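You operate a simulated robot arm through the tools that you are given. There is no shell and no other tool. Be economical: measure what you need, move in short steps, check, and stop when the job is done.

Carry out the task below with a simulated robot arm. There is one attempt and no reset: what you move stays moved.

TASK
Fetch the round bottle from the second shelf from the bottom of the teal rack and stand it on the red tray. Switch the switch of the low cooler off. Turn the height knob to 4. Take the B white bottle from the top of the blue bench and put it on the second shelf from the bottom of the teal rack. Take the amber tall bottle from the second shelf from the bottom of the blue rack and put it on the low shelf of the tool board. Put the 60 mm blue block from the third shelf from the bottom of the orange rack on the bottom shelf of the teal rack and the 70 mm blue block on the ledge under the air board. Shut the stair gate. The order is free. Set down upright: round bottle, white bottle, amber tall bottle, blue block.

Only the result counts: the job must be done as asked and must still hold three seconds after the hand-in. Knocking over, shifting, dropping, spilling or breaking anything else fails it.

THE ROBOT
A 7-joint arm with a two-finger parallel gripper on a trunk, on a base that drives. Base frame: it is fixed to the floor where the robot stands at the start and does not move with it; the origin is under the middle of the robot, x ahead of it, y to its left, z up. Readings come in mm, rad, newtons and seconds.
Its first joint turns from -2.897 to 2.897 rad. Places, roughly: amber tall bottle [13000, 2750, 750]; blue block [14000, 2750, 1250]; bottom shelf of the teal rack [14600, 500, 300]; height knob [13000, -600, 1300]; ledge under the air board (72x15 cm) [9840, 1060, 960]; low shelf of the tool board (148x15 cm) [9460, 1080, 420]; red tray [14750, 250, 750]; round bottle [14750, 0, 750]; second shelf of the teal rack [14600, 500, 800]; stair gate [9500, -5400, 700]; switch of the low cooler [13000, -500, 500]; white bottle [12000, 2750, 750]. Payload 3.43 kg.
The tool frame sits at the grasp point between the pads (the TCP): z along the fingers, y along the line on which they close. The tips reach 30 mm beyond it. The gripper opens to 94 mm. The fingers are 28 mm wide and 10 mm thick; the gripper's body (50 by 96 mm) begins 55 mm behind the TCP.
Orientation is told as [roll, pitch, yaw] about the base's x, y, z axes, in that order, counted from this pose: with the fingers straight down and closing along the base's y, the tool's x points along the base's -x, its y along +y and its z along -z.

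THE INTERFACE
- The arm moves only by the tool drive_tool. Its argument "series" is a list of rows, each a list of 7 numbers: the shift along the base's x, y, z in cm, then the turn, a rotation vector about the base's x, y, z in rad, then the finger opening in cm, from 0 to 9.4. In form: [[x, y, z, ax, ay, az, jaw], ...]. A call has 1 to 12 rows; each row is the pose to reach, as a shift and turn from the pose commanded when the call began. Rows are played at 5 a second. More than 50 mm and 0.15 rad between two rows, or a gripper value outside its range, and nothing of the call is played. Where a pose cannot be reached the arm comes as near as it can. A force on the tool above 40 N (or 10 N above the force at the start of the call, whichever is more), or a blocked arm, ends the call early, and 0.2 s more pass. The fingers move at their own pace (about 45 mm/s each) and stop on an object; they squeeze with about 44 N. The grip force told is the motor's: it shows also when the fingers shut on nothing. Time passes only in rows, and 0.2 s behind the last, so rows that repeat a pose let the fingers close. It gives the time, the measured TCP pose, the force on the tool (base axes), the opening and the grip force at its end, in the units of the frame above (readings bear some noise), with the torque about the TCP (base axes, N m) and any sound that the robot's microphone picked up.
- Cameras (640 x 400 px; columns grow to the right, rows downward): "scene" is now at [522.3, 146.7, 1262.1]; the picture's right is [-0.53, -0.85, 0.00], its down [-0.34, 0.22, -0.92] and it looks along [0.77, -0.49, -0.40] (base axes); focal length 285 px, centre (320, 200). "wrist" rides on the gripper at [76, 14, -103] in the tool frame; the picture's right is [-0.18, 0.98, 0.00], its down [-0.75, -0.14, -0.64] and it looks along [-0.63, -0.12, 0.77] (tool axes); focal length 243 px, centre (320, 200). There is no depth. A picture from a camera that has moved, and an enlarged one, comes with that camera's place and axes in the base frame and with its lens.
- grab_frame(camera): a new picture of that camera. The clock stands still meanwhile.
- lift_body(by): slides the trunk up (or, below 0, down) by that many mm; the arm and the scene camera ride with it, the base frame stays. It gives what a move gives, with no picture.
- steer(legs): drives the robot by 1 to 6 legs, each [ahead, left, turn to the left] in mm, mm and rad, along the robot's own axes; the way and the turn of a leg run together, so that a leg with both is an arc; at most 1500 mm and 3.142 rad a leg. The arm and the cameras ride along, it lands a little off, and it stops where it bumps. It gives what a move gives.
- aim_head(pan, tilt): turns the head with the scene camera to pan (to the left, within 1.798 rad either way) and tilt (down, from -0.506 to 1.204), counted from straight ahead of the robot. It gives what a move gives.
- close_up(camera, box): a new picture of the part [left, top, right, bottom] of that camera's present view, enlarged. The clock stands still meanwhile.
- sign_off(): hands the job in; it is judged then, once.

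Work in short steps. Places have to be worked out from the pictures, the camera data and where the tool is seen: move nearer, look again, correct. Check each grasp and each placing, and mend what went wrong. You have 196 turns and 162 pictures in all, those below and enlarged ones among them. Open the gripper and draw the arm clear of the work before you hand the job in, unless the task says otherwise; then end with one line.

The tools are called after "Call:" as a command line: name --pt "numbers of a row" for each row, then --argument value for the rest, lists and objects as JSON in quotes. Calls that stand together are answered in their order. drive_tool: Moves the arm, as the interface text tells. Its arguments: {"type":"object","properties":{"series":{"type":"array"}},"required":["series"]} The other tools are called the same way: lift_body (by) slides the trunk up or down; steer (legs) drives the base; aim_head (pan, tilt) turns the head that bears the scene camera; grab_frame (camera) takes a picture; close_up (camera, box) takes an enlarged picture of a part of a camera's view; sign_off () hands the job in.

At the start:

```text
t: 0.0
eef_pos: [629.2, -182.7, 1065.9]
tcp_rot: [-0.001, -0.001, -0.001]
wrist_force: [-0.7, 0.4, -0.6]
moment: [0.01, -0.04, -0.01]
width: 93.9
gripper_force: 0.0
trunk travel left (down, up): [-300.0, 310.0]
robot x, y, heading: [-1.0, -2.1, 0.003]
head pan, tilt: [-0.564, 0.415]
```

scene: 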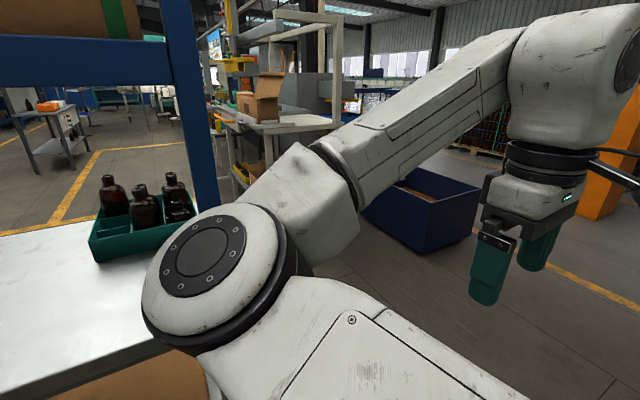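
wrist: 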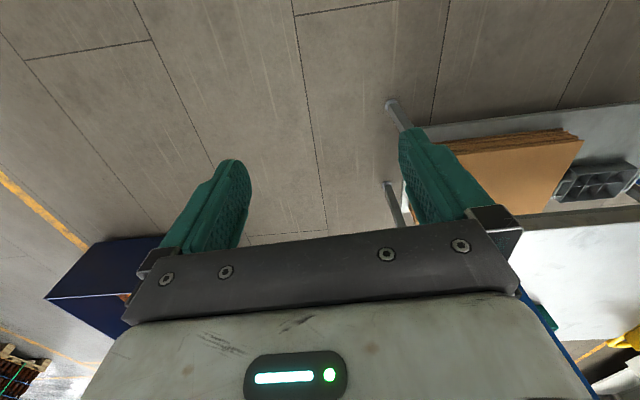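

The robot stands beside a bench; the work is ~10-15 m ahead. I look around first with the head.

Call:
aim_head --pan 0 --tilt 0.15

Call:
grab_frame --camera "scene"

Call:
aim_head --pan -1.3 --tilt 0.3

Call:
grab_frame --camera "scene"

Call:
aim_head --pan 1.3 --tilt 0.3

Call:
grab_frame --camera "scene"

```text
t: 1.0
eef_pos: [629.5, -181.8, 1065.1]
tcp_rot: [-0.003, 0.001, 0.0]
wrist_force: [-0.4, -0.9, -0.2]
moment: [-0.01, 0.01, -0.06]
width: 94.2
gripper_force: 0.0
trunk travel left (down, up): [-300.0, 310.0]
robot x, y, heading: [-0.8, 1.3, 0.002]
head pan, tilt: [0.0, 0.15]
```

```text
159 pictures are left
camera scene: at [536.9, 196.0, 1286.7], right [0.0, -1.0, 0.0], down [-0.15, 0.0, -0.99], along [0.99, 0.0, -0.15], focal length 285 px, centre (320, 200)
```

scene: 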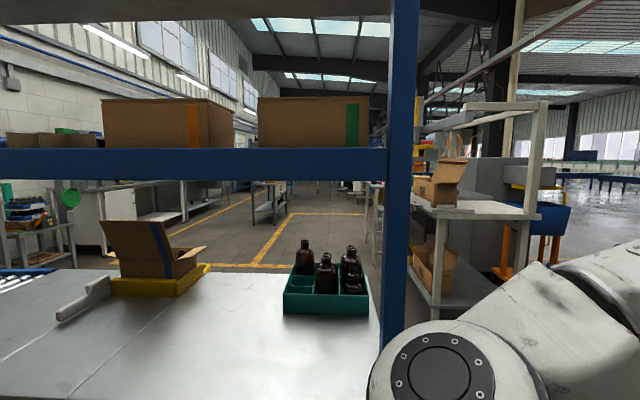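

```text
t: 2.5
eef_pos: [629.2, -181.9, 1066.1]
tcp_rot: [-0.002, -0.001, 0.0]
wrist_force: [0.1, 1.1, 0.3]
moment: [-0.03, -0.01, 0.0]
width: 94.0
gripper_force: 0.0
trunk travel left (down, up): [-300.0, 310.0]
robot x, y, heading: [0.6, 0.7, -0.002]
head pan, tilt: [-1.3, 0.3]
```

```text
158 pictures are left
camera scene: at [469.2, 106.1, 1272.8], right [-0.96, -0.27, 0.0], down [-0.08, 0.28, -0.96], along [0.26, -0.92, -0.3], focal length 285 px, centre (320, 200)
```

scene: 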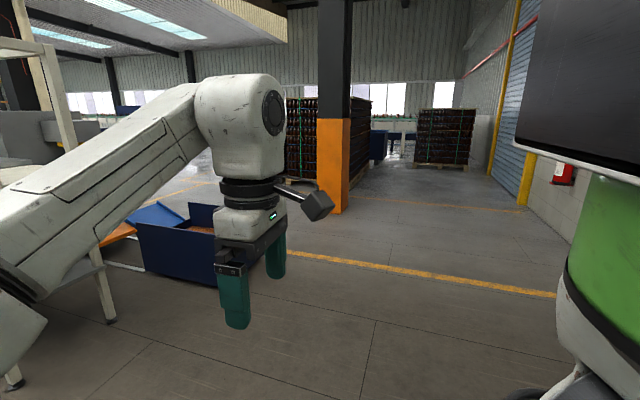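

```text
t: 4.8
eef_pos: [628.4, -181.5, 1064.9]
tcp_rot: [-0.002, 0.0, 0.001]
wrist_force: [0.4, -0.1, 1.2]
moment: [0.03, 0.01, 0.02]
width: 93.9
gripper_force: 0.1
trunk travel left (down, up): [-300.0, 310.0]
robot x, y, heading: [1.8, 0.2, 0.001]
head pan, tilt: [1.3, 0.3]
```

```text
157 pictures are left
camera scene: at [469.2, 286.0, 1272.7], right [0.96, -0.27, 0.0], down [-0.08, -0.28, -0.96], along [0.26, 0.92, -0.3], focal length 285 px, centre (320, 200)
```

scene: 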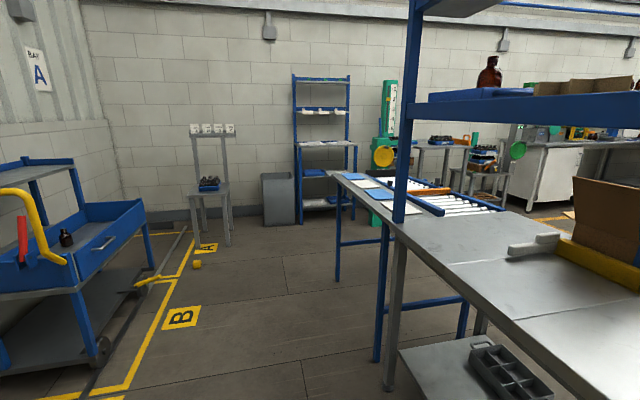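

Benches ahead-left, and something green/white close on the right. I look further right and down to see my clearances.

Call:
aim_head --pan -1.79 --tilt 0.6

Call:
grab_frame --camera "scene"

Call:
aim_head --pan -0.5 --tilt 0.1

Call:
grab_frame --camera "scene"

Call:
aim_head --pan 1.79 --tilt 0.6

Call:
grab_frame --camera "scene"

```text
t: 7.4
eef_pos: [629.7, -182.4, 1066.0]
tcp_rot: [-0.001, 0.0, 0.001]
wrist_force: [1.0, 0.2, -0.7]
moment: [-0.04, -0.02, 0.04]
width: 94.3
gripper_force: 0.0
trunk travel left (down, up): [-300.0, 310.0]
robot x, y, heading: [-1.5, -0.9, 0.002]
head pan, tilt: [-1.791, 0.6]
```

```text
156 pictures are left
camera scene: at [424.9, 109.8, 1245.3], right [-0.98, 0.22, 0.0], down [0.12, 0.55, -0.83], along [-0.18, -0.81, -0.56], focal length 285 px, centre (320, 200)
```

scene: 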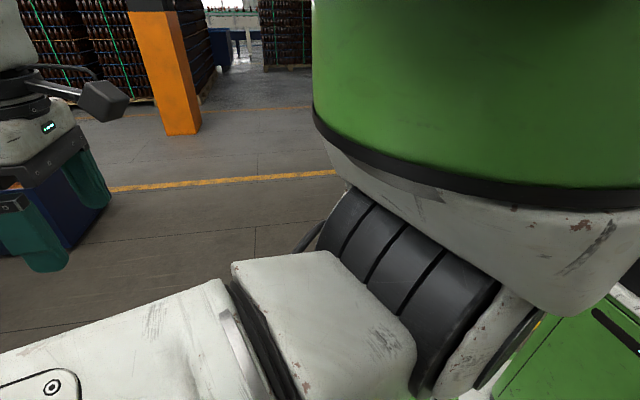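

```text
t: 8.9
eef_pos: [630.0, -182.2, 1065.4]
tcp_rot: [-0.002, -0.001, 0.0]
wrist_force: [-0.3, 0.4, 0.5]
moment: [0.0, 0.03, 0.02]
width: 94.1
gripper_force: 0.0
trunk travel left (down, up): [-300.0, 310.0]
robot x, y, heading: [-1.0, 0.3, 0.002]
head pan, tilt: [-0.499, 0.099]
```

```text
155 pictures are left
camera scene: at [524.9, 151.9, 1291.4], right [-0.48, -0.88, 0.0], down [-0.09, 0.05, -0.99], along [0.87, -0.48, -0.1], focal length 285 px, centre (320, 200)
```

scene: 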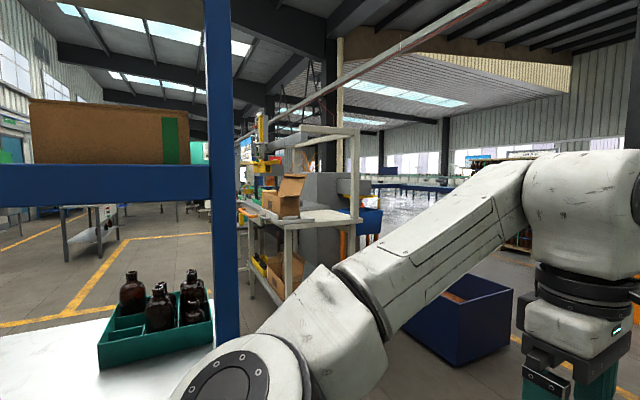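

```text
t: 11.0
eef_pos: [628.8, -182.1, 1065.6]
tcp_rot: [-0.001, 0.001, 0.001]
wrist_force: [0.5, -0.1, 0.5]
moment: [0.02, 0.0, -0.01]
width: 93.9
gripper_force: 0.1
trunk travel left (down, up): [-300.0, 310.0]
robot x, y, heading: [0.8, -0.0, 0.002]
head pan, tilt: [1.791, 0.6]
```

```text
154 pictures are left
camera scene: at [424.9, 282.3, 1245.3], right [0.98, 0.22, 0.0], down [0.12, -0.55, -0.83], along [-0.18, 0.81, -0.56], focal length 285 px, centre (320, 200)
```

scene: 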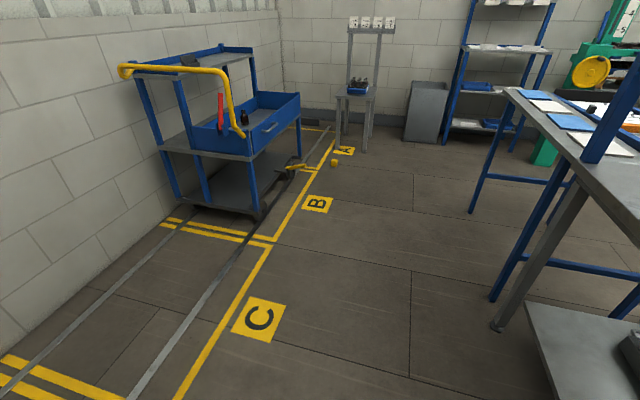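

The green column is the robot's own body. I slip right past the bench corner, go forward, then look down the aisle.

Call:
steer --legs '[[0, -620, 0], [1400, 0, 0], [700, 0, 0]]'

Call:
aim_head --pan 0 --tilt 0.2

Call:
grab_frame --camera "scene"

```text
t: 20.5
eef_pos: [1992.4, -735.5, 1070.1]
tcp_rot: [-0.003, -0.016, 0.036]
wrist_force: [0.3, 0.2, 0.3]
moment: [-0.02, -0.01, 0.02]
width: 93.9
gripper_force: 0.1
trunk travel left (down, up): [-300.0, 310.0]
robot x, y, heading: [1357.8, -582.2, 0.041]
head pan, tilt: [1.791, 0.6]
stopped in leg 2: the robot was blocked; the commanded pose is now the measured one
```

```text
t: 22.3
eef_pos: [1993.7, -734.9, 1070.7]
tcp_rot: [-0.002, -0.012, 0.038]
wrist_force: [-0.9, 1.1, -0.3]
moment: [0.0, 0.01, 0.0]
width: 93.9
gripper_force: 0.1
trunk travel left (down, up): [-300.0, 310.0]
robot x, y, heading: [1362.4, -577.7, 0.036]
head pan, tilt: [0.0, 0.201]
```

```text
153 pictures are left
camera scene: at [1886.6, -362.7, 1283.4], right [0.04, -1.0, 0.0], down [-0.2, -0.01, -0.98], along [0.98, 0.04, -0.2], focal length 285 px, centre (320, 200)
```

scene: 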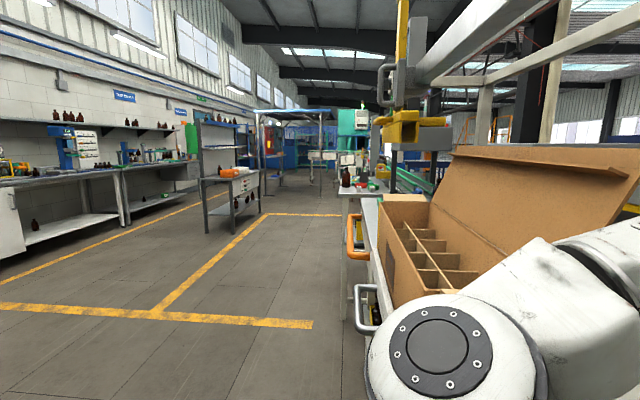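

Blocked at x≈1360. I look down both sides to see what I touch.

Call:
aim_head --pan 1.6 --tilt 0.75

Call:
grab_frame --camera "scene"

Call:
aim_head --pan -0.3 --tilt 0.9

Call:
grab_frame --camera "scene"

Call:
grab_frame --camera "wrist"

```text
t: 24.0
eef_pos: [1993.1, -735.5, 1069.0]
tcp_rot: [-0.002, -0.014, 0.037]
wrist_force: [-0.5, 0.1, -0.6]
moment: [0.04, 0.0, -0.01]
width: 93.8
gripper_force: 0.0
trunk travel left (down, up): [-300.0, 310.0]
robot x, y, heading: [1361.2, -578.0, 0.045]
head pan, tilt: [1.6, 0.75]
```

```text
152 pictures are left
camera scene: at [1788.3, -283.8, 1233.4], right [1.0, 0.07, 0.0], down [0.05, -0.68, -0.73], along [-0.05, 0.73, -0.68], focal length 285 px, centre (320, 200)
```

scene: 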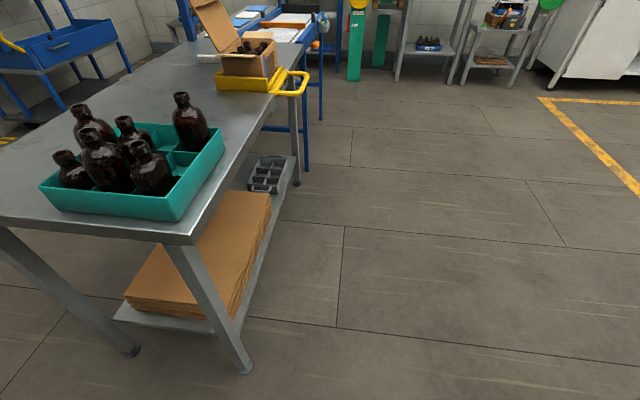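

```text
t: 25.9
eef_pos: [1993.7, -736.1, 1069.4]
tcp_rot: [0.0, -0.015, 0.035]
wrist_force: [0.5, 0.2, 0.4]
moment: [0.01, -0.01, 0.02]
width: 93.9
gripper_force: 0.1
trunk travel left (down, up): [-300.0, 310.0]
robot x, y, heading: [1363.2, -580.0, 0.041]
head pan, tilt: [-0.3, 0.901]
```

```text
151 pictures are left
camera scene: at [1867.1, -385.9, 1221.6], right [-0.26, -0.97, 0.0], down [-0.76, 0.2, -0.62], along [0.6, -0.16, -0.78], focal length 285 px, centre (320, 200)
```

scene: 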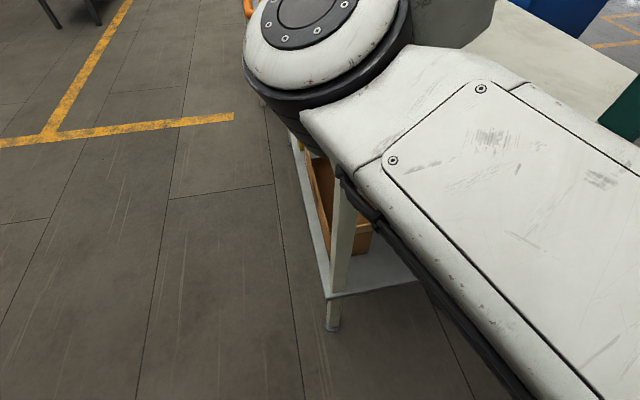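

```text
150 pictures are left
camera wrist: at [1915.8, -725.0, 1170.8], right [0.15, 0.99, 0.0], down [0.75, -0.11, 0.65], along [0.65, -0.1, -0.76], focal length 243 px, centre (320, 200)
```

wrist: 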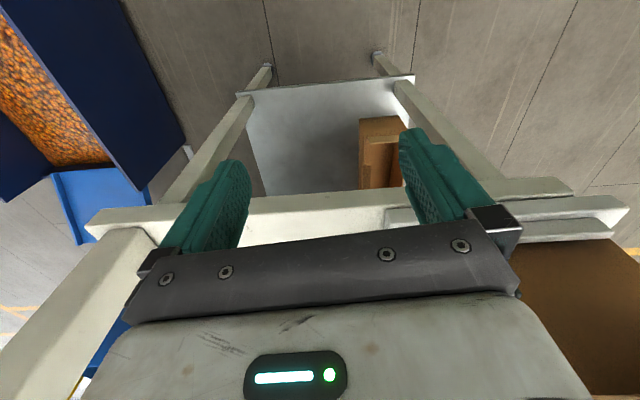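

The elbow/wrist met bench 2's upper frame. I back off into free floor, turn to line up diagonally with the gap, and check.

Call:
steer --legs '[[-386, 0, 0], [0, -595, 0], [0, 0, 0.83]]'

Call:
aim_head --pan 0 --tilt 0.5

Call:
grab_frame --camera "scene"

```text
t: 33.5
eef_pos: [1544.9, -830.9, 1068.2]
tcp_rot: [-0.002, -0.011, 0.874]
wrist_force: [-0.2, -0.1, 0.3]
moment: [0.02, 0.01, 0.0]
width: 94.0
gripper_force: 0.0
trunk travel left (down, up): [-300.0, 310.0]
robot x, y, heading: [999.6, -1197.0, 0.876]
head pan, tilt: [-0.3, 0.901]
```

```text
t: 34.3
eef_pos: [1545.8, -831.1, 1067.0]
tcp_rot: [-0.001, -0.011, 0.872]
wrist_force: [0.2, 0.5, 0.5]
moment: [0.02, 0.02, 0.03]
width: 94.0
gripper_force: 0.1
trunk travel left (down, up): [-300.0, 310.0]
robot x, y, heading: [1003.7, -1199.5, 0.875]
head pan, tilt: [0.0, 0.499]
```

```text
149 pictures are left
camera scene: at [1196.8, -662.5, 1254.3], right [0.77, -0.64, 0.0], down [-0.31, -0.37, -0.88], along [0.56, 0.67, -0.48], focal length 285 px, centre (320, 200)
```

scene: 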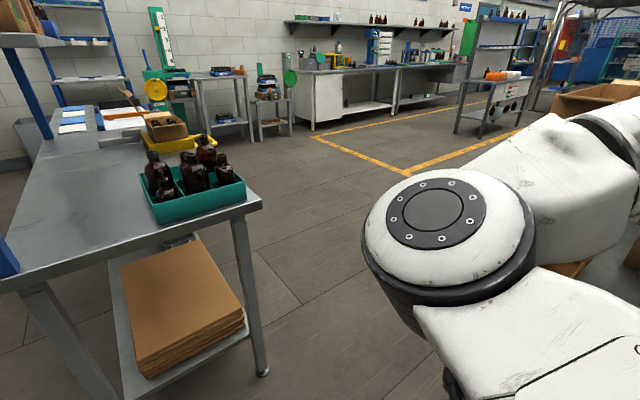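

The gap lies straight ahead. I drive along it.

Call:
steer --legs '[[1300, 0, 0], [600, 0, 0]]'

```text
t: 43.8
eef_pos: [2750.3, 630.8, 1067.5]
tcp_rot: [-0.002, -0.008, 0.881]
wrist_force: [0.2, -0.1, -0.5]
moment: [-0.03, 0.0, -0.03]
width: 94.1
gripper_force: 0.1
trunk travel left (down, up): [-300.0, 310.0]
robot x, y, heading: [2213.4, 256.2, 0.89]
head pan, tilt: [0.0, 0.499]
```

Through the gap, at (2213, 256). I turn to face down the aisle and look.

Call:
steer --legs '[[0, 0, -0.89]]'

Call:
aim_head --pan 0 --tilt 0.2

Call:
grab_frame --camera "scene"

```text
t: 46.5
eef_pos: [2840.1, 76.8, 1069.2]
tcp_rot: [-0.003, -0.01, -0.007]
wrist_force: [0.4, -0.6, 0.4]
moment: [-0.02, 0.01, 0.0]
width: 94.0
gripper_force: 0.1
trunk travel left (down, up): [-300.0, 310.0]
robot x, y, heading: [2212.4, 260.0, 0.0]
head pan, tilt: [0.0, 0.499]
```

```text
t: 47.3
eef_pos: [2840.5, 76.8, 1067.7]
tcp_rot: [-0.002, -0.009, -0.008]
wrist_force: [-0.5, 0.8, -0.2]
moment: [-0.01, -0.02, 0.02]
width: 94.0
gripper_force: 0.2
trunk travel left (down, up): [-300.0, 310.0]
robot x, y, heading: [2216.2, 260.9, -0.001]
head pan, tilt: [0.0, 0.201]
```

```text
148 pictures are left
camera scene: at [2750.6, 454.4, 1282.0], right [0.0, -1.0, 0.0], down [-0.2, 0.0, -0.98], along [0.98, 0.0, -0.2], focal length 285 px, centre (320, 200)
```

scene: 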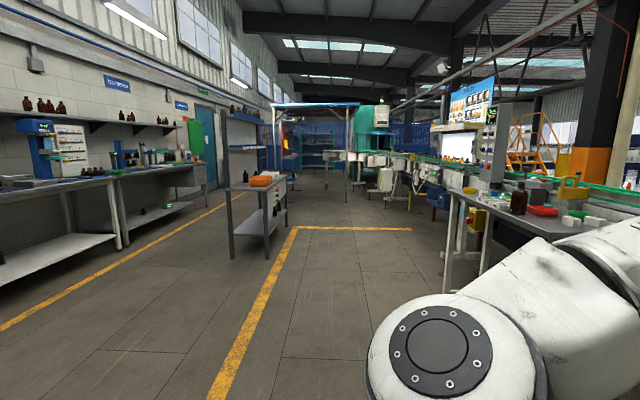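

The aisle is clear at y≈150. I drive down to x≈6000 and look again.

Call:
steer --legs '[[1500, -80, 0], [1500, 0, 0], [1000, 0, 0]]'

Call:
grab_frame --camera "scene"

Call:
aim_head --pan -0.7 --tilt 0.2

Call:
grab_frame --camera "scene"

```text
refused: leg 1 is longer than a leg can be; nothing moved
```

```text
147 pictures are left
camera scene: at [2750.6, 454.4, 1282.0], right [0.0, -1.0, 0.0], down [-0.2, 0.0, -0.98], along [0.98, 0.0, -0.2], focal length 285 px, centre (320, 200)
```

scene: 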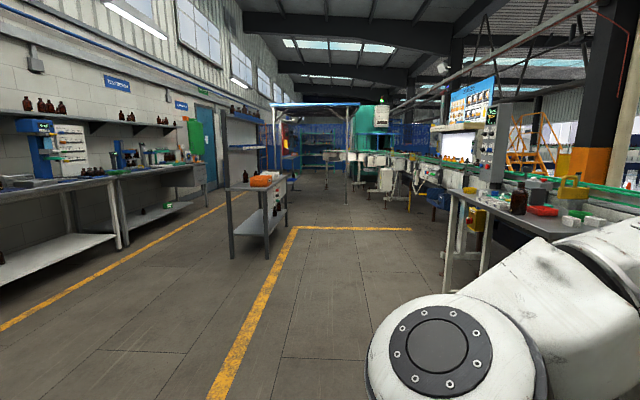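

```text
t: 48.4
eef_pos: [2842.2, 76.6, 1067.7]
tcp_rot: [-0.003, -0.01, -0.007]
wrist_force: [-0.3, 0.9, -0.2]
moment: [0.0, 0.01, 0.02]
width: 94.1
gripper_force: 0.0
trunk travel left (down, up): [-300.0, 310.0]
robot x, y, heading: [2211.9, 257.5, -0.006]
head pan, tilt: [-0.7, 0.201]
```

```text
146 pictures are left
camera scene: at [2728.6, 394.4, 1282.0], right [-0.64, -0.76, 0.0], down [-0.15, 0.13, -0.98], along [0.75, -0.63, -0.2], focal length 285 px, centre (320, 200)
```

scene: 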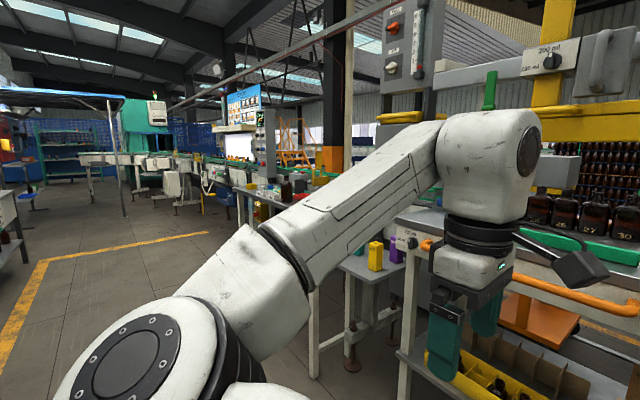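

Leg too long; I split it.

Call:
steer --legs '[[1480, -50, 0], [1480, 0, 0], [1000, 0, 0]]'

Call:
aim_head --pan 0 --tilt 0.2

Call:
grab_frame --camera "scene"

```text
t: 67.7
eef_pos: [6843.1, -91.7, 1068.4]
tcp_rot: [-0.002, -0.009, -0.041]
wrist_force: [0.0, -0.8, -0.2]
moment: [0.0, -0.02, 0.01]
width: 94.2
gripper_force: 0.1
trunk travel left (down, up): [-300.0, 310.0]
robot x, y, heading: [6221.3, 108.6, -0.037]
head pan, tilt: [-0.7, 0.201]
```

```text
t: 68.8
eef_pos: [6843.6, -91.5, 1067.2]
tcp_rot: [-0.001, -0.009, -0.043]
wrist_force: [-0.3, -0.8, -0.1]
moment: [0.01, 0.0, 0.01]
width: 94.0
gripper_force: 0.0
trunk travel left (down, up): [-300.0, 310.0]
robot x, y, heading: [6221.6, 111.8, -0.038]
head pan, tilt: [0.0, 0.201]
```

```text
145 pictures are left
camera scene: at [6766.3, 289.4, 1282.0], right [-0.04, -1.0, 0.0], down [-0.2, 0.01, -0.98], along [0.98, -0.04, -0.2], focal length 285 px, centre (320, 200)
```

scene: 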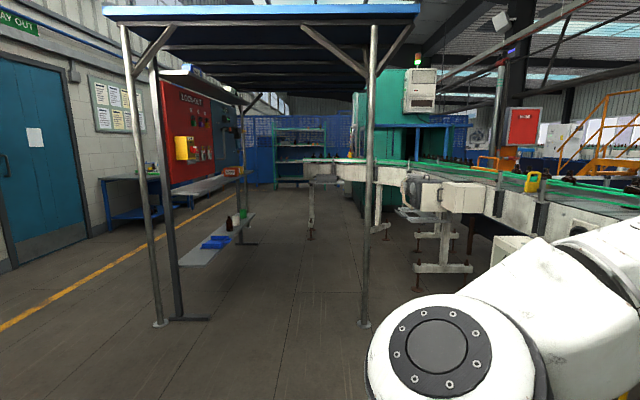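

The canopy posts are at (8600, -110) and (8650, 1370); boards along y≈1080. I pass between at y≈450 and look beyond.

Call:
steer --legs '[[0, 0, 0.038], [0, 350, 0], [1480, 0, 0], [1480, 0, 0]]'

Call:
grab_frame --camera "scene"

Call:
aim_head --pan 0.9 --tilt 0.4

Call:
grab_frame --camera "scene"

```text
t: 85.2
eef_pos: [9795.8, 240.5, 1068.1]
tcp_rot: [-0.002, -0.012, -0.01]
wrist_force: [-0.3, -0.8, 0.2]
moment: [0.04, -0.02, 0.01]
width: 93.8
gripper_force: 0.0
trunk travel left (down, up): [-300.0, 310.0]
robot x, y, heading: [9171.0, 425.5, -0.006]
head pan, tilt: [0.0, 0.201]
```

```text
144 pictures are left
camera scene: at [9706.0, 618.6, 1282.0], right [0.0, -1.0, 0.0], down [-0.2, 0.0, -0.98], along [0.98, 0.0, -0.2], focal length 285 px, centre (320, 200)
```

scene: 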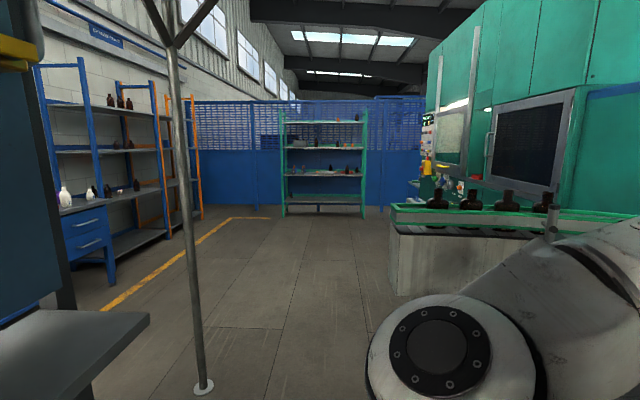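

```text
t: 86.4
eef_pos: [9795.8, 241.7, 1068.9]
tcp_rot: [-0.001, -0.009, -0.009]
wrist_force: [0.6, -0.1, -0.6]
moment: [-0.02, 0.03, -0.01]
width: 93.8
gripper_force: 0.1
trunk travel left (down, up): [-300.0, 310.0]
robot x, y, heading: [9170.1, 425.2, -0.0]
head pan, tilt: [0.901, 0.4]
```

```text
143 pictures are left
camera scene: at [9670.7, 691.3, 1263.5], right [0.78, -0.62, 0.0], down [-0.24, -0.3, -0.92], along [0.58, 0.72, -0.39], focal length 285 px, centre (320, 200)
```

scene: 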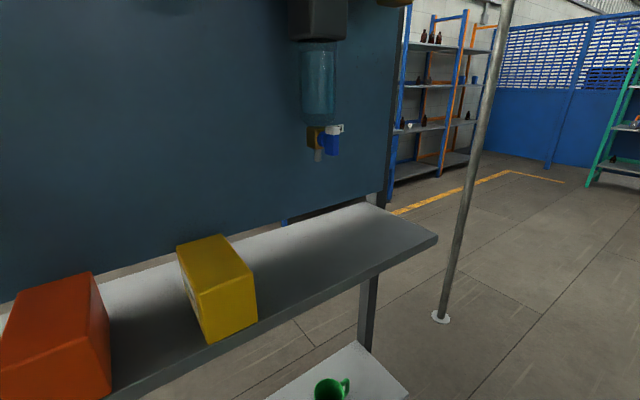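

The ledge's right end is free, bench/racks are on the left ahead. I look right-ahead for the conveyor end before driving on.

Call:
aim_head --pan -0.35 --tilt 0.6

Call:
grab_frame --camera "scene"

```text
t: 87.8
eef_pos: [9794.9, 240.7, 1067.7]
tcp_rot: [-0.001, -0.01, -0.008]
wrist_force: [0.5, 0.1, 0.5]
moment: [-0.04, 0.0, 0.03]
width: 94.2
gripper_force: 0.1
trunk travel left (down, up): [-300.0, 310.0]
robot x, y, heading: [9162.4, 422.9, -0.008]
head pan, tilt: [-0.351, 0.6]
```

```text
142 pictures are left
camera scene: at [9695.7, 588.3, 1245.3], right [-0.35, -0.94, 0.0], down [-0.53, 0.2, -0.83], along [0.77, -0.29, -0.56], focal length 285 px, centre (320, 200)
```

scene: 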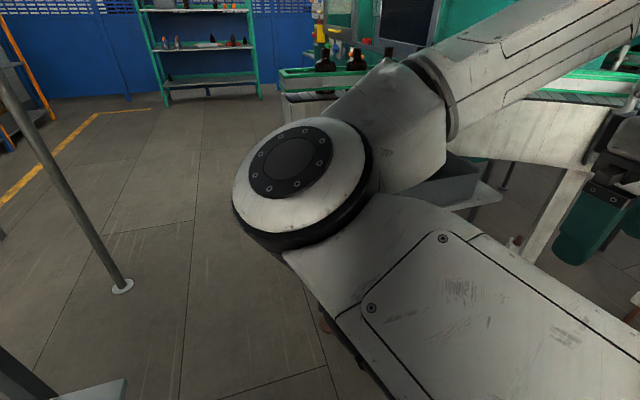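

A conveyor foot at about (10411, 294) narrows the gap to ~65 cm. I go around the back of the boards instead: back out, left to y≈1850.

Call:
steer --legs '[[-1490, 0, 0], [0, 1430, 0]]'

Call:
aim_head --pan 0 --tilt 0.3

Call:
grab_frame --camera "scene"

```text
t: 101.8
eef_pos: [8301.8, 1670.4, 1068.4]
tcp_rot: [-0.002, -0.01, 0.027]
wrist_force: [0.4, -0.1, -0.9]
moment: [0.01, 0.01, -0.01]
width: 94.1
gripper_force: 0.0
trunk travel left (down, up): [-300.0, 310.0]
robot x, y, heading: [7667.5, 1831.2, 0.034]
head pan, tilt: [-0.351, 0.6]
```

```text
t: 102.6
eef_pos: [8302.5, 1671.9, 1067.9]
tcp_rot: [-0.003, -0.009, 0.027]
wrist_force: [-0.5, 0.6, -0.3]
moment: [0.02, -0.02, -0.03]
width: 94.0
gripper_force: 0.1
trunk travel left (down, up): [-300.0, 310.0]
robot x, y, heading: [7667.5, 1831.3, 0.034]
head pan, tilt: [0.0, 0.3]
```

```text
141 pictures are left
camera scene: at [8199.1, 2044.8, 1272.7], right [0.03, -1.0, 0.0], down [-0.3, -0.01, -0.95], along [0.95, 0.03, -0.3], focal length 285 px, centre (320, 200)
```

scene: 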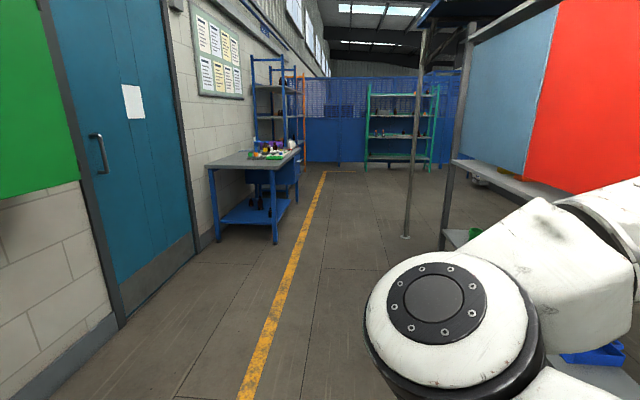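

Wide clear corridor. I drive on to x≈11400.

Call:
steer --legs '[[0, 0, -0.034], [1490, -40, 0], [1490, 0, 0], [750, 0, 0]]'

Call:
aim_head --pan 0.9 --tilt 0.3

Call:
grab_frame --camera "scene"

Call:
aim_head --pan 0 --tilt 0.25

Call:
grab_frame --camera "scene"

```text
t: 121.0
eef_pos: [12028.5, 1807.2, 1067.7]
tcp_rot: [-0.002, -0.01, 0.048]
wrist_force: [0.3, 1.2, -0.1]
moment: [0.02, -0.01, -0.02]
width: 94.1
gripper_force: 0.1
trunk travel left (down, up): [-300.0, 310.0]
robot x, y, heading: [11390.7, 1955.4, 0.052]
head pan, tilt: [0.0, 0.3]
```

```text
t: 122.2
eef_pos: [12027.9, 1807.1, 1069.0]
tcp_rot: [-0.002, -0.01, 0.046]
wrist_force: [-1.0, 0.9, 0.1]
moment: [0.02, -0.02, 0.0]
width: 94.0
gripper_force: 0.1
trunk travel left (down, up): [-300.0, 310.0]
robot x, y, heading: [11390.1, 1954.2, 0.049]
head pan, tilt: [0.901, 0.3]
```

```text
140 pictures are left
camera scene: at [11879.1, 2250.5, 1272.7], right [0.81, -0.58, 0.0], down [-0.17, -0.24, -0.96], along [0.55, 0.78, -0.3], focal length 285 px, centre (320, 200)
```

scene: 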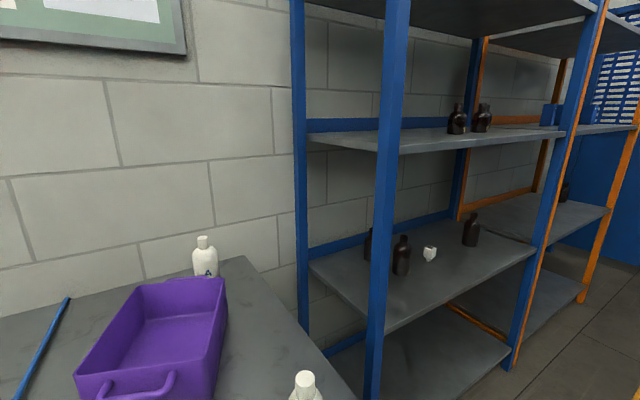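

```text
t: 123.4
eef_pos: [12029.9, 1806.7, 1068.2]
tcp_rot: [-0.002, -0.011, 0.047]
wrist_force: [-0.2, -0.2, 1.0]
moment: [0.03, -0.05, -0.02]
width: 93.7
gripper_force: 0.1
trunk travel left (down, up): [-300.0, 310.0]
robot x, y, heading: [11393.7, 1955.8, 0.057]
head pan, tilt: [0.0, 0.25]
```

```text
139 pictures are left
camera scene: at [11918.2, 2179.4, 1277.5], right [0.05, -1.0, 0.0], down [-0.25, -0.01, -0.97], along [0.97, 0.05, -0.25], focal length 285 px, centre (320, 200)
```

scene: 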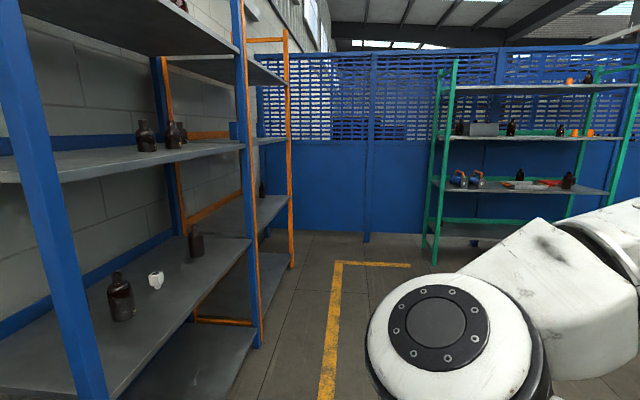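

White bottles stand on the bench (A at the back, another front). I move to (11900, 1550) and turn to face the bench.

Call:
steer --legs '[[480, -430, 0], [0, 0, 1.518]]'

Call:
aim_head --pan 0 --tilt 0.5

Call:
grab_frame --camera "scene"

Call:
grab_frame --camera "wrist"

```text
t: 130.6
eef_pos: [12075.9, 2179.4, 1067.6]
tcp_rot: [-0.003, -0.011, 1.544]
wrist_force: [-0.3, -0.5, -0.7]
moment: [0.01, -0.01, 0.01]
width: 93.9
gripper_force: 0.0
trunk travel left (down, up): [-300.0, 310.0]
robot x, y, heading: [11881.3, 1555.7, 1.549]
head pan, tilt: [0.0, 0.25]
```

```text
t: 131.4
eef_pos: [12076.5, 2179.3, 1068.8]
tcp_rot: [-0.001, -0.011, 1.543]
wrist_force: [0.5, 0.1, -0.7]
moment: [-0.01, 0.02, 0.0]
width: 93.8
gripper_force: 0.0
trunk travel left (down, up): [-300.0, 310.0]
robot x, y, heading: [11884.8, 1555.3, 1.548]
head pan, tilt: [0.0, 0.499]
```

```text
138 pictures are left
camera scene: at [11700.0, 2093.1, 1254.4], right [1.0, -0.02, 0.0], down [-0.01, -0.48, -0.88], along [0.02, 0.88, -0.48], focal length 285 px, centre (320, 200)
```

scene: 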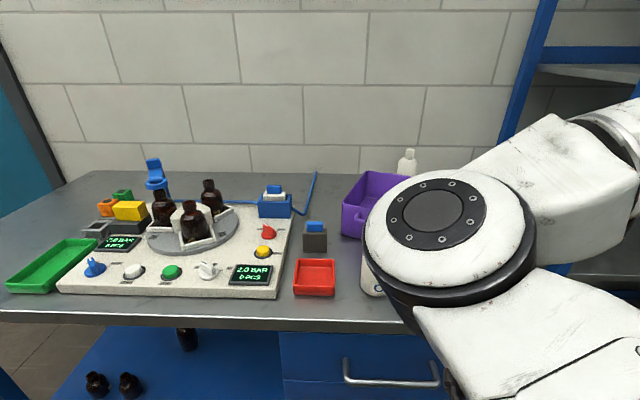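

```text
137 pictures are left
camera wrist: at [12060.0, 2101.8, 1169.5], right [-0.98, 0.21, 0.0], down [0.16, 0.74, 0.65], along [0.14, 0.64, -0.76], focal length 243 px, centre (320, 200)
```

wrist: 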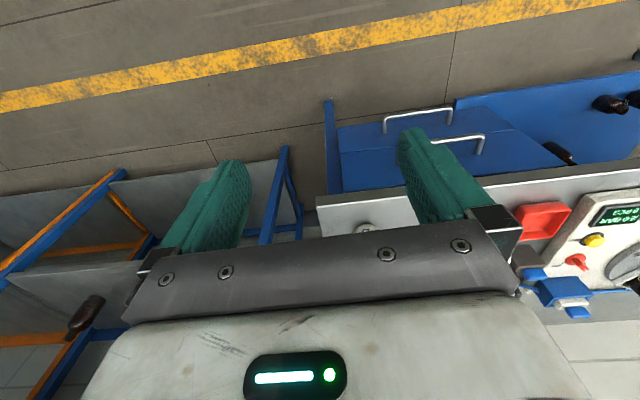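

B probably stands at about (12020, 2490), hidden behind my elbow. I tilt the tool forward to ~30° below horizontal, so the wrist camera looks over the bench.

Call:
drive_tool --pt "0 0 1 0.15 0 0 9.4" --pt "0 0 2 0.3 0 0 9.4" --pt "0 0 3 0.45 0 0 9.4" --pt "0 0 4 0.6 0 0 9.4" --pt "0 0 5 0.75 0 0 9.4" --pt "0 0 5 0.9 0 0 9.4" --pt "0 0 5 1.04 0 0 9.4" --pt "0 0 5 1.04 0 0 9.4"

Call:
grab_frame --camera "wrist"

Call:
grab_frame --camera "scene"

```text
t: 133.2
eef_pos: [12075.3, 2178.4, 1118.2]
tcp_rot: [0.044, -1.052, 1.516]
wrist_force: [-0.4, 0.2, -0.4]
moment: [0.03, -0.01, -0.01]
width: 94.2
gripper_force: 0.1
trunk travel left (down, up): [-300.0, 310.0]
robot x, y, heading: [11878.3, 1554.0, 1.551]
head pan, tilt: [0.0, 0.499]
```

```text
136 pictures are left
camera wrist: at [12059.4, 2051.9, 1103.2], right [-0.98, 0.11, 0.18], down [0.16, -0.19, 0.97], along [0.14, 0.98, 0.17], focal length 243 px, centre (320, 200)
```

wrist: 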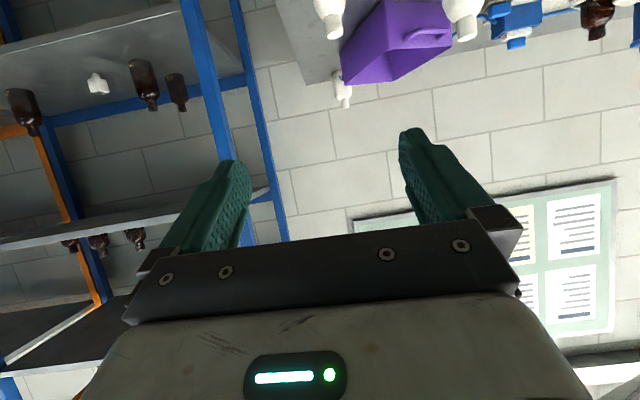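

```text
135 pictures are left
camera scene: at [11700.0, 2093.0, 1254.4], right [1.0, -0.02, 0.0], down [-0.01, -0.48, -0.88], along [0.02, 0.88, -0.48], focal length 285 px, centre (320, 200)
```

scene: 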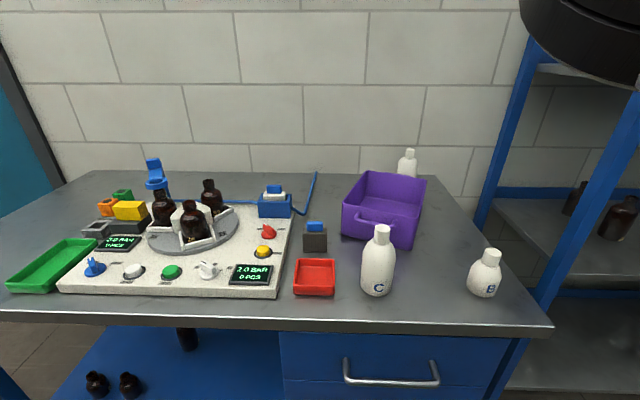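

Now the scene camera sees the whole bench; B is the right-front small bottle near (12045, 2530). I zoom in on both cameras to triangulate precisely.

Call:
close_up --camera "scene" --box '[340, 140, 580, 340]'

Call:
close_up --camera "wrist" --box '[280, 0, 520, 150]'

```text
2.00 times, centred on (460, 240) of scene
camera zoom: at [11700.0, 2093.0, 1254.4], right [1.0, -0.02, 0.0], down [-0.01, -0.48, -0.88], along [0.02, 0.88, -0.48], focal length 569 px, centre (40, 120)
```

zoom: 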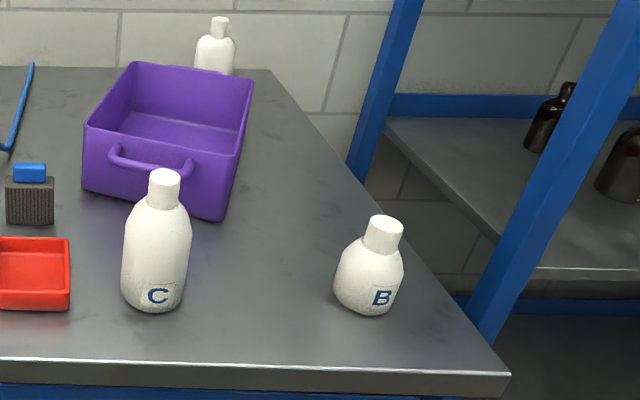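

```text
2.67 times, centred on (400, 75) of wrist
camera zoom: at [12059.4, 2051.9, 1103.2], right [-0.98, 0.11, 0.18], down [0.16, -0.19, 0.97], along [0.14, 0.98, 0.17], focal length 647 px, centre (107, 533)
```

zoom: 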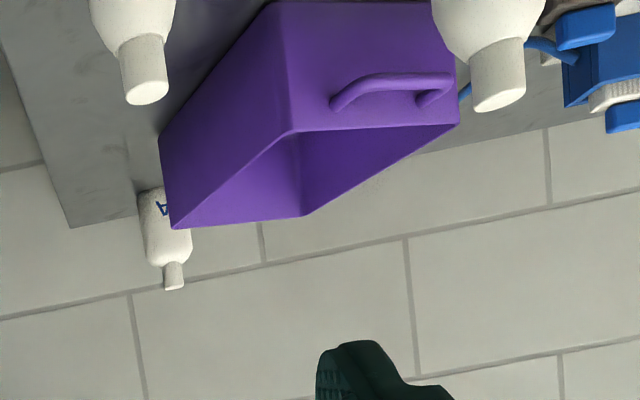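

B triangulates to axis (12047, 2530), z 803–899, Ø~71. I come 150 mm closer and move to the pre-grasp pose.

Call:
steer --legs '[[150, 0, 0]]'

```text
t: 134.6
eef_pos: [12079.6, 2328.3, 1118.6]
tcp_rot: [0.044, -1.051, 1.516]
wrist_force: [-0.4, 0.0, 0.8]
moment: [0.0, -0.01, -0.02]
width: 93.9
gripper_force: 0.1
trunk travel left (down, up): [-300.0, 310.0]
robot x, y, heading: [11880.8, 1706.0, 1.55]
head pan, tilt: [0.0, 0.499]
```

Now at (12080, 2328, 1119). Move to pre-grasp (12047, 2401, 913), 150 mm back along the tool axis.

Call:
drive_tool --pt "-0.6 1.2 -4 0 0 0 9.4" --pt "-1.2 2.4 -8 0 0 0 9.4" --pt "-1.8 3.6 -12 0 0 0 9.4" --pt "-2.4 4.9 -16 0 0 0 9.4" --pt "-3.2 7.2 -20.5 0 0 0 9.4" --pt "-3.2 7.2 -20.5 0 0 0 9.4"

Call:
grab_frame --camera "wrist"

Call:
aim_head --pan -0.6 --tilt 0.8

Call:
grab_frame --camera "scene"

```text
refused: row 5 steps farther than a row can; nothing moved
```

```text
132 pictures are left
camera wrist: at [12063.6, 2201.5, 1103.4], right [-0.98, 0.11, 0.18], down [0.16, -0.19, 0.97], along [0.14, 0.98, 0.16], focal length 243 px, centre (320, 200)
```

wrist: 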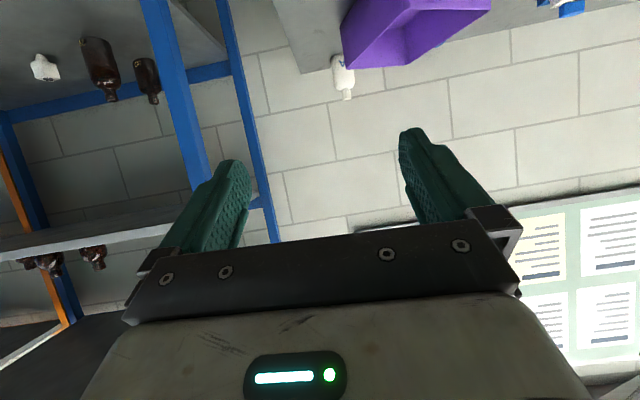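

```text
t: 135.6
eef_pos: [12080.1, 2328.0, 1118.4]
tcp_rot: [0.043, -1.051, 1.516]
wrist_force: [-0.7, -0.4, 0.2]
moment: [0.02, -0.03, 0.05]
width: 94.1
gripper_force: 0.0
trunk travel left (down, up): [-300.0, 310.0]
robot x, y, heading: [11884.5, 1705.1, 1.547]
head pan, tilt: [-0.6, 0.799]
```

```text
131 pictures are left
camera scene: at [11749.3, 2218.1, 1228.4], right [0.81, -0.58, 0.0], down [-0.42, -0.58, -0.7], along [0.41, 0.57, -0.72], focal length 285 px, centre (320, 200)
```

scene: 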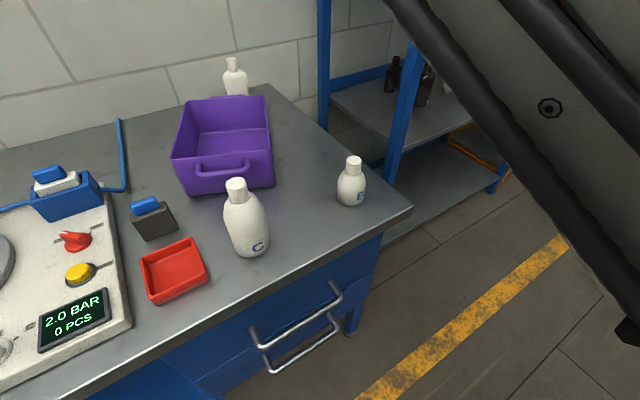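

Row step too long; I resend with even steps. The new view confirms B's cap at (12043, 2520).

Call:
drive_tool --pt "-0.6 1.2 -4 0 0 0 9.4" --pt "-1.2 2.4 -8 0 0 0 9.4" --pt "-1.8 3.8 -12 0 0 0 9.4" --pt "-2.6 5.3 -16 0 0 0 9.4" --pt "-3.3 7.0 -20.5 0 0 0 9.4" --pt "-3.3 7.0 -20.5 0 0 0 9.4"

Call:
grab_frame --camera "scene"

Call:
grab_frame --camera "wrist"

```text
t: 137.0
eef_pos: [12045.1, 2402.2, 911.7]
tcp_rot: [0.047, -1.052, 1.514]
wrist_force: [0.5, 0.0, 0.5]
moment: [0.01, -0.03, 0.0]
width: 94.1
gripper_force: 0.0
trunk travel left (down, up): [-300.0, 310.0]
robot x, y, heading: [11885.7, 1705.8, 1.544]
head pan, tilt: [-0.6, 0.799]
```

```text
130 pictures are left
camera scene: at [11749.3, 2218.1, 1228.4], right [0.81, -0.58, 0.0], down [-0.42, -0.58, -0.7], along [0.41, 0.57, -0.72], focal length 285 px, centre (320, 200)
```

scene: 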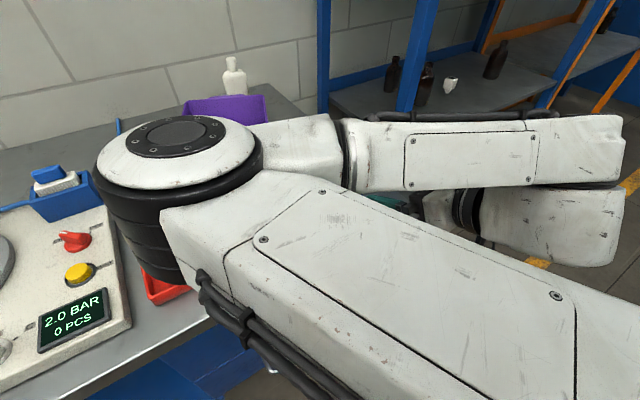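

```text
129 pictures are left
camera wrist: at [12028.4, 2274.0, 896.9], right [-0.98, 0.11, 0.18], down [0.16, -0.19, 0.97], along [0.14, 0.98, 0.16], focal length 243 px, centre (320, 200)
```

wrist: 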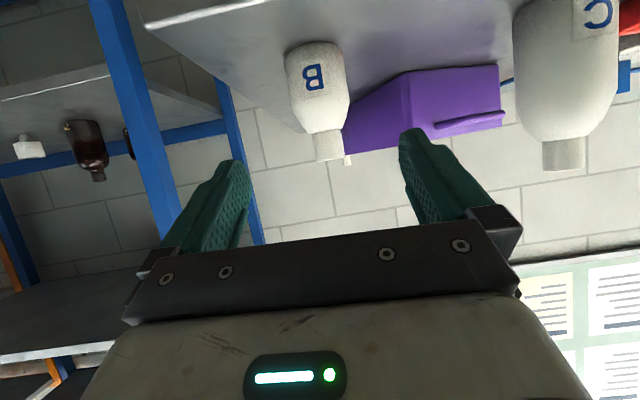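

The elbow has swung out low over bottle C — risky (C still stands). I retrace to the previous pose, where the elbow was up, and will lower the trunk instead.

Call:
drive_tool --pt "0.7 -1.7 4.5 0 0 0 9.4" --pt "1.5 -3.2 8.5 0 0 0 9.4" --pt "2.1 -4.6 12.5 0 0 0 9.4" --pt "2.7 -5.8 16.5 0 0 0 9.4" --pt "3.3 -7 20.5 0 0 0 9.4" --pt "3.3 -7 20.5 0 0 0 9.4"

Call:
grab_frame --camera "scene"

```text
t: 138.4
eef_pos: [12081.8, 2329.1, 1117.2]
tcp_rot: [0.045, -1.049, 1.515]
wrist_force: [0.8, 0.5, -0.3]
moment: [-0.05, 0.02, -0.05]
width: 94.1
gripper_force: 0.1
trunk travel left (down, up): [-300.0, 310.0]
robot x, y, heading: [11882.5, 1704.2, 1.547]
head pan, tilt: [-0.6, 0.799]
```

```text
128 pictures are left
camera scene: at [11749.3, 2218.0, 1228.4], right [0.81, -0.58, 0.0], down [-0.42, -0.58, -0.7], along [0.41, 0.57, -0.72], focal length 285 px, centre (320, 200)
```

scene: 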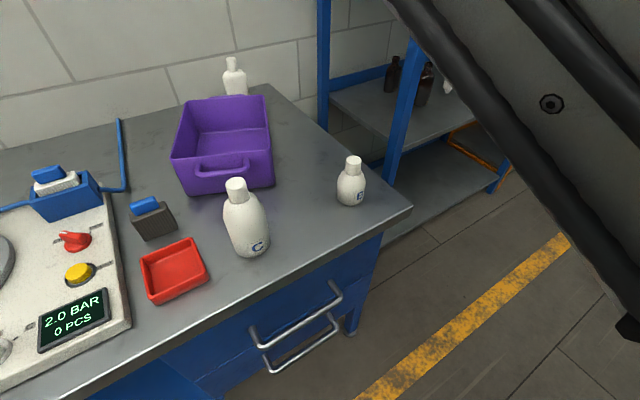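

C is untouched and the elbow is up again. I lower the trunk by 205 mm keeping this arm configuration.

Call:
lift_body --by -205

Call:
drive_tool --pt "-1.7 3.5 0 0 0 0 9.4" --pt "-3.3 7.0 0 0 0 0 9.4" --pt "-3.3 7.0 0 0 0 0 9.4"

Call:
grab_frame --camera "scene"

Call:
grab_frame --camera "wrist"

```text
t: 140.6
eef_pos: [12081.5, 2328.9, 912.3]
tcp_rot: [0.046, -1.051, 1.515]
wrist_force: [0.5, 0.1, -0.1]
moment: [0.0, 0.02, 0.01]
width: 94.0
gripper_force: 0.1
trunk travel left (down, up): [-95.0, 515.0]
robot x, y, heading: [11883.2, 1703.5, 1.55]
head pan, tilt: [-0.6, 0.799]
```

```text
t: 141.4
eef_pos: [12047.2, 2397.6, 913.9]
tcp_rot: [0.044, -1.052, 1.515]
wrist_force: [-0.6, 0.0, -1.1]
moment: [0.0, -0.02, 0.03]
width: 93.8
gripper_force: 0.0
trunk travel left (down, up): [-95.0, 515.0]
robot x, y, heading: [11886.0, 1706.2, 1.55]
head pan, tilt: [-0.6, 0.799]
```

```text
127 pictures are left
camera scene: at [11749.3, 2218.0, 1023.4], right [0.81, -0.58, 0.0], down [-0.42, -0.58, -0.7], along [0.41, 0.57, -0.72], focal length 285 px, centre (320, 200)
```

scene: 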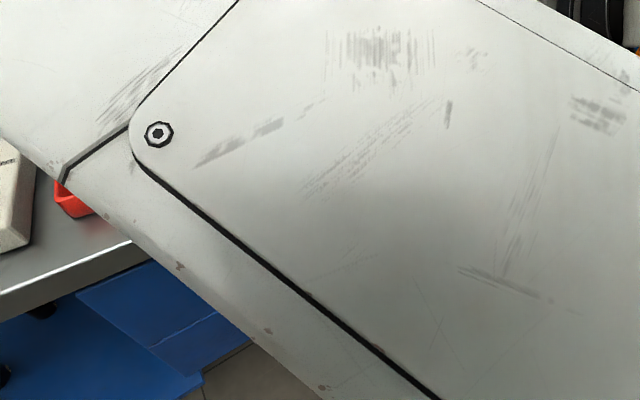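

```text
126 pictures are left
camera wrist: at [12030.6, 2271.0, 899.3], right [-0.98, 0.11, 0.18], down [0.16, -0.19, 0.97], along [0.14, 0.98, 0.16], focal length 243 px, centre (320, 200)
```

wrist: 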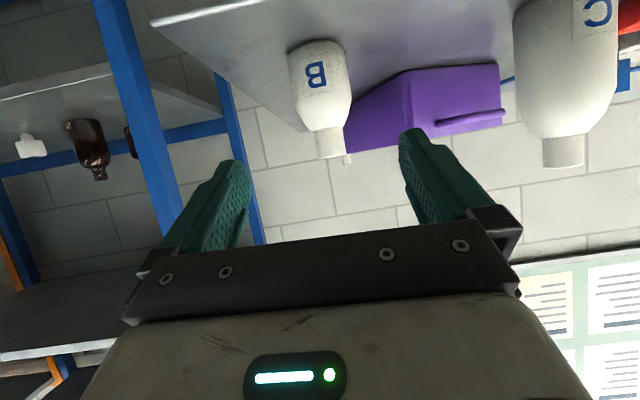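

Here the upper arm comes forward low. A raised trunk should keep the elbow higher: I draw back, raise the trunk, then lower the hand and check the elbow.

Call:
drive_tool --pt "1.7 -3.5 0 0 0 0 9.4" --pt "3.3 -7.0 0 0 0 0 9.4" --pt "3.3 -7.0 0 0 0 0 9.4"

Call:
lift_body --by 480

Call:
drive_tool --pt "0 -1 -4.8 0 0 0 9.4" --pt "0 -2 -9.6 0 0 0 9.4" --pt "0 -3 -14.4 0 0 0 9.4" --pt "0 -4 -19.2 0 0 0 9.4" --pt "0 -5 -24 0 0 0 9.4" --pt "0 -5 -28.8 0 0 0 9.4" --pt "0 -5 -33.6 0 0 0 9.4" --pt "0 -5 -38.4 0 0 0 9.4" --pt "0 -5 -38.4 0 0 0 9.4"

Call:
grab_frame --camera "scene"

```text
t: 142.2
eef_pos: [12081.3, 2327.2, 914.3]
tcp_rot: [0.046, -1.051, 1.515]
wrist_force: [-0.4, -0.9, 0.2]
moment: [-0.01, 0.01, -0.04]
width: 94.1
gripper_force: 0.1
trunk travel left (down, up): [-95.0, 515.0]
robot x, y, heading: [11884.1, 1703.3, 1.553]
head pan, tilt: [-0.6, 0.799]
```

```text
refused: 480 is not a number from -400 to 400
```

```text
t: 144.2
eef_pos: [12081.6, 2278.6, 526.0]
tcp_rot: [0.046, -1.05, 1.516]
wrist_force: [-0.2, -0.3, -0.5]
moment: [0.0, -0.02, -0.01]
width: 94.2
gripper_force: 0.0
out of reach, approached as far as the arm can: row 2, 3
trunk travel left (down, up): [-95.0, 515.0]
robot x, y, heading: [11885.4, 1705.3, 1.548]
head pan, tilt: [-0.6, 0.799]
```

```text
125 pictures are left
camera scene: at [11749.4, 2218.0, 1023.4], right [0.81, -0.58, 0.0], down [-0.42, -0.58, -0.7], along [0.41, 0.57, -0.72], focal length 285 px, centre (320, 200)
```

scene: 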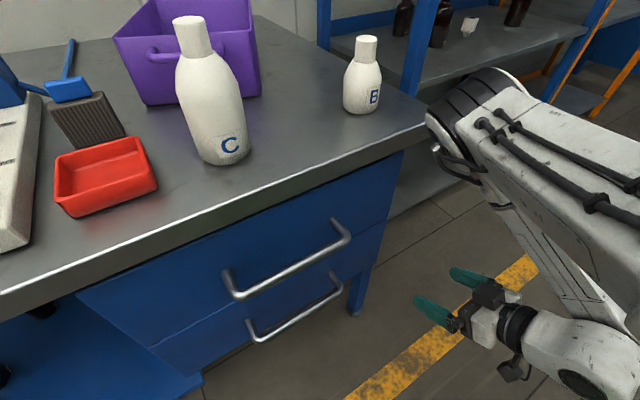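

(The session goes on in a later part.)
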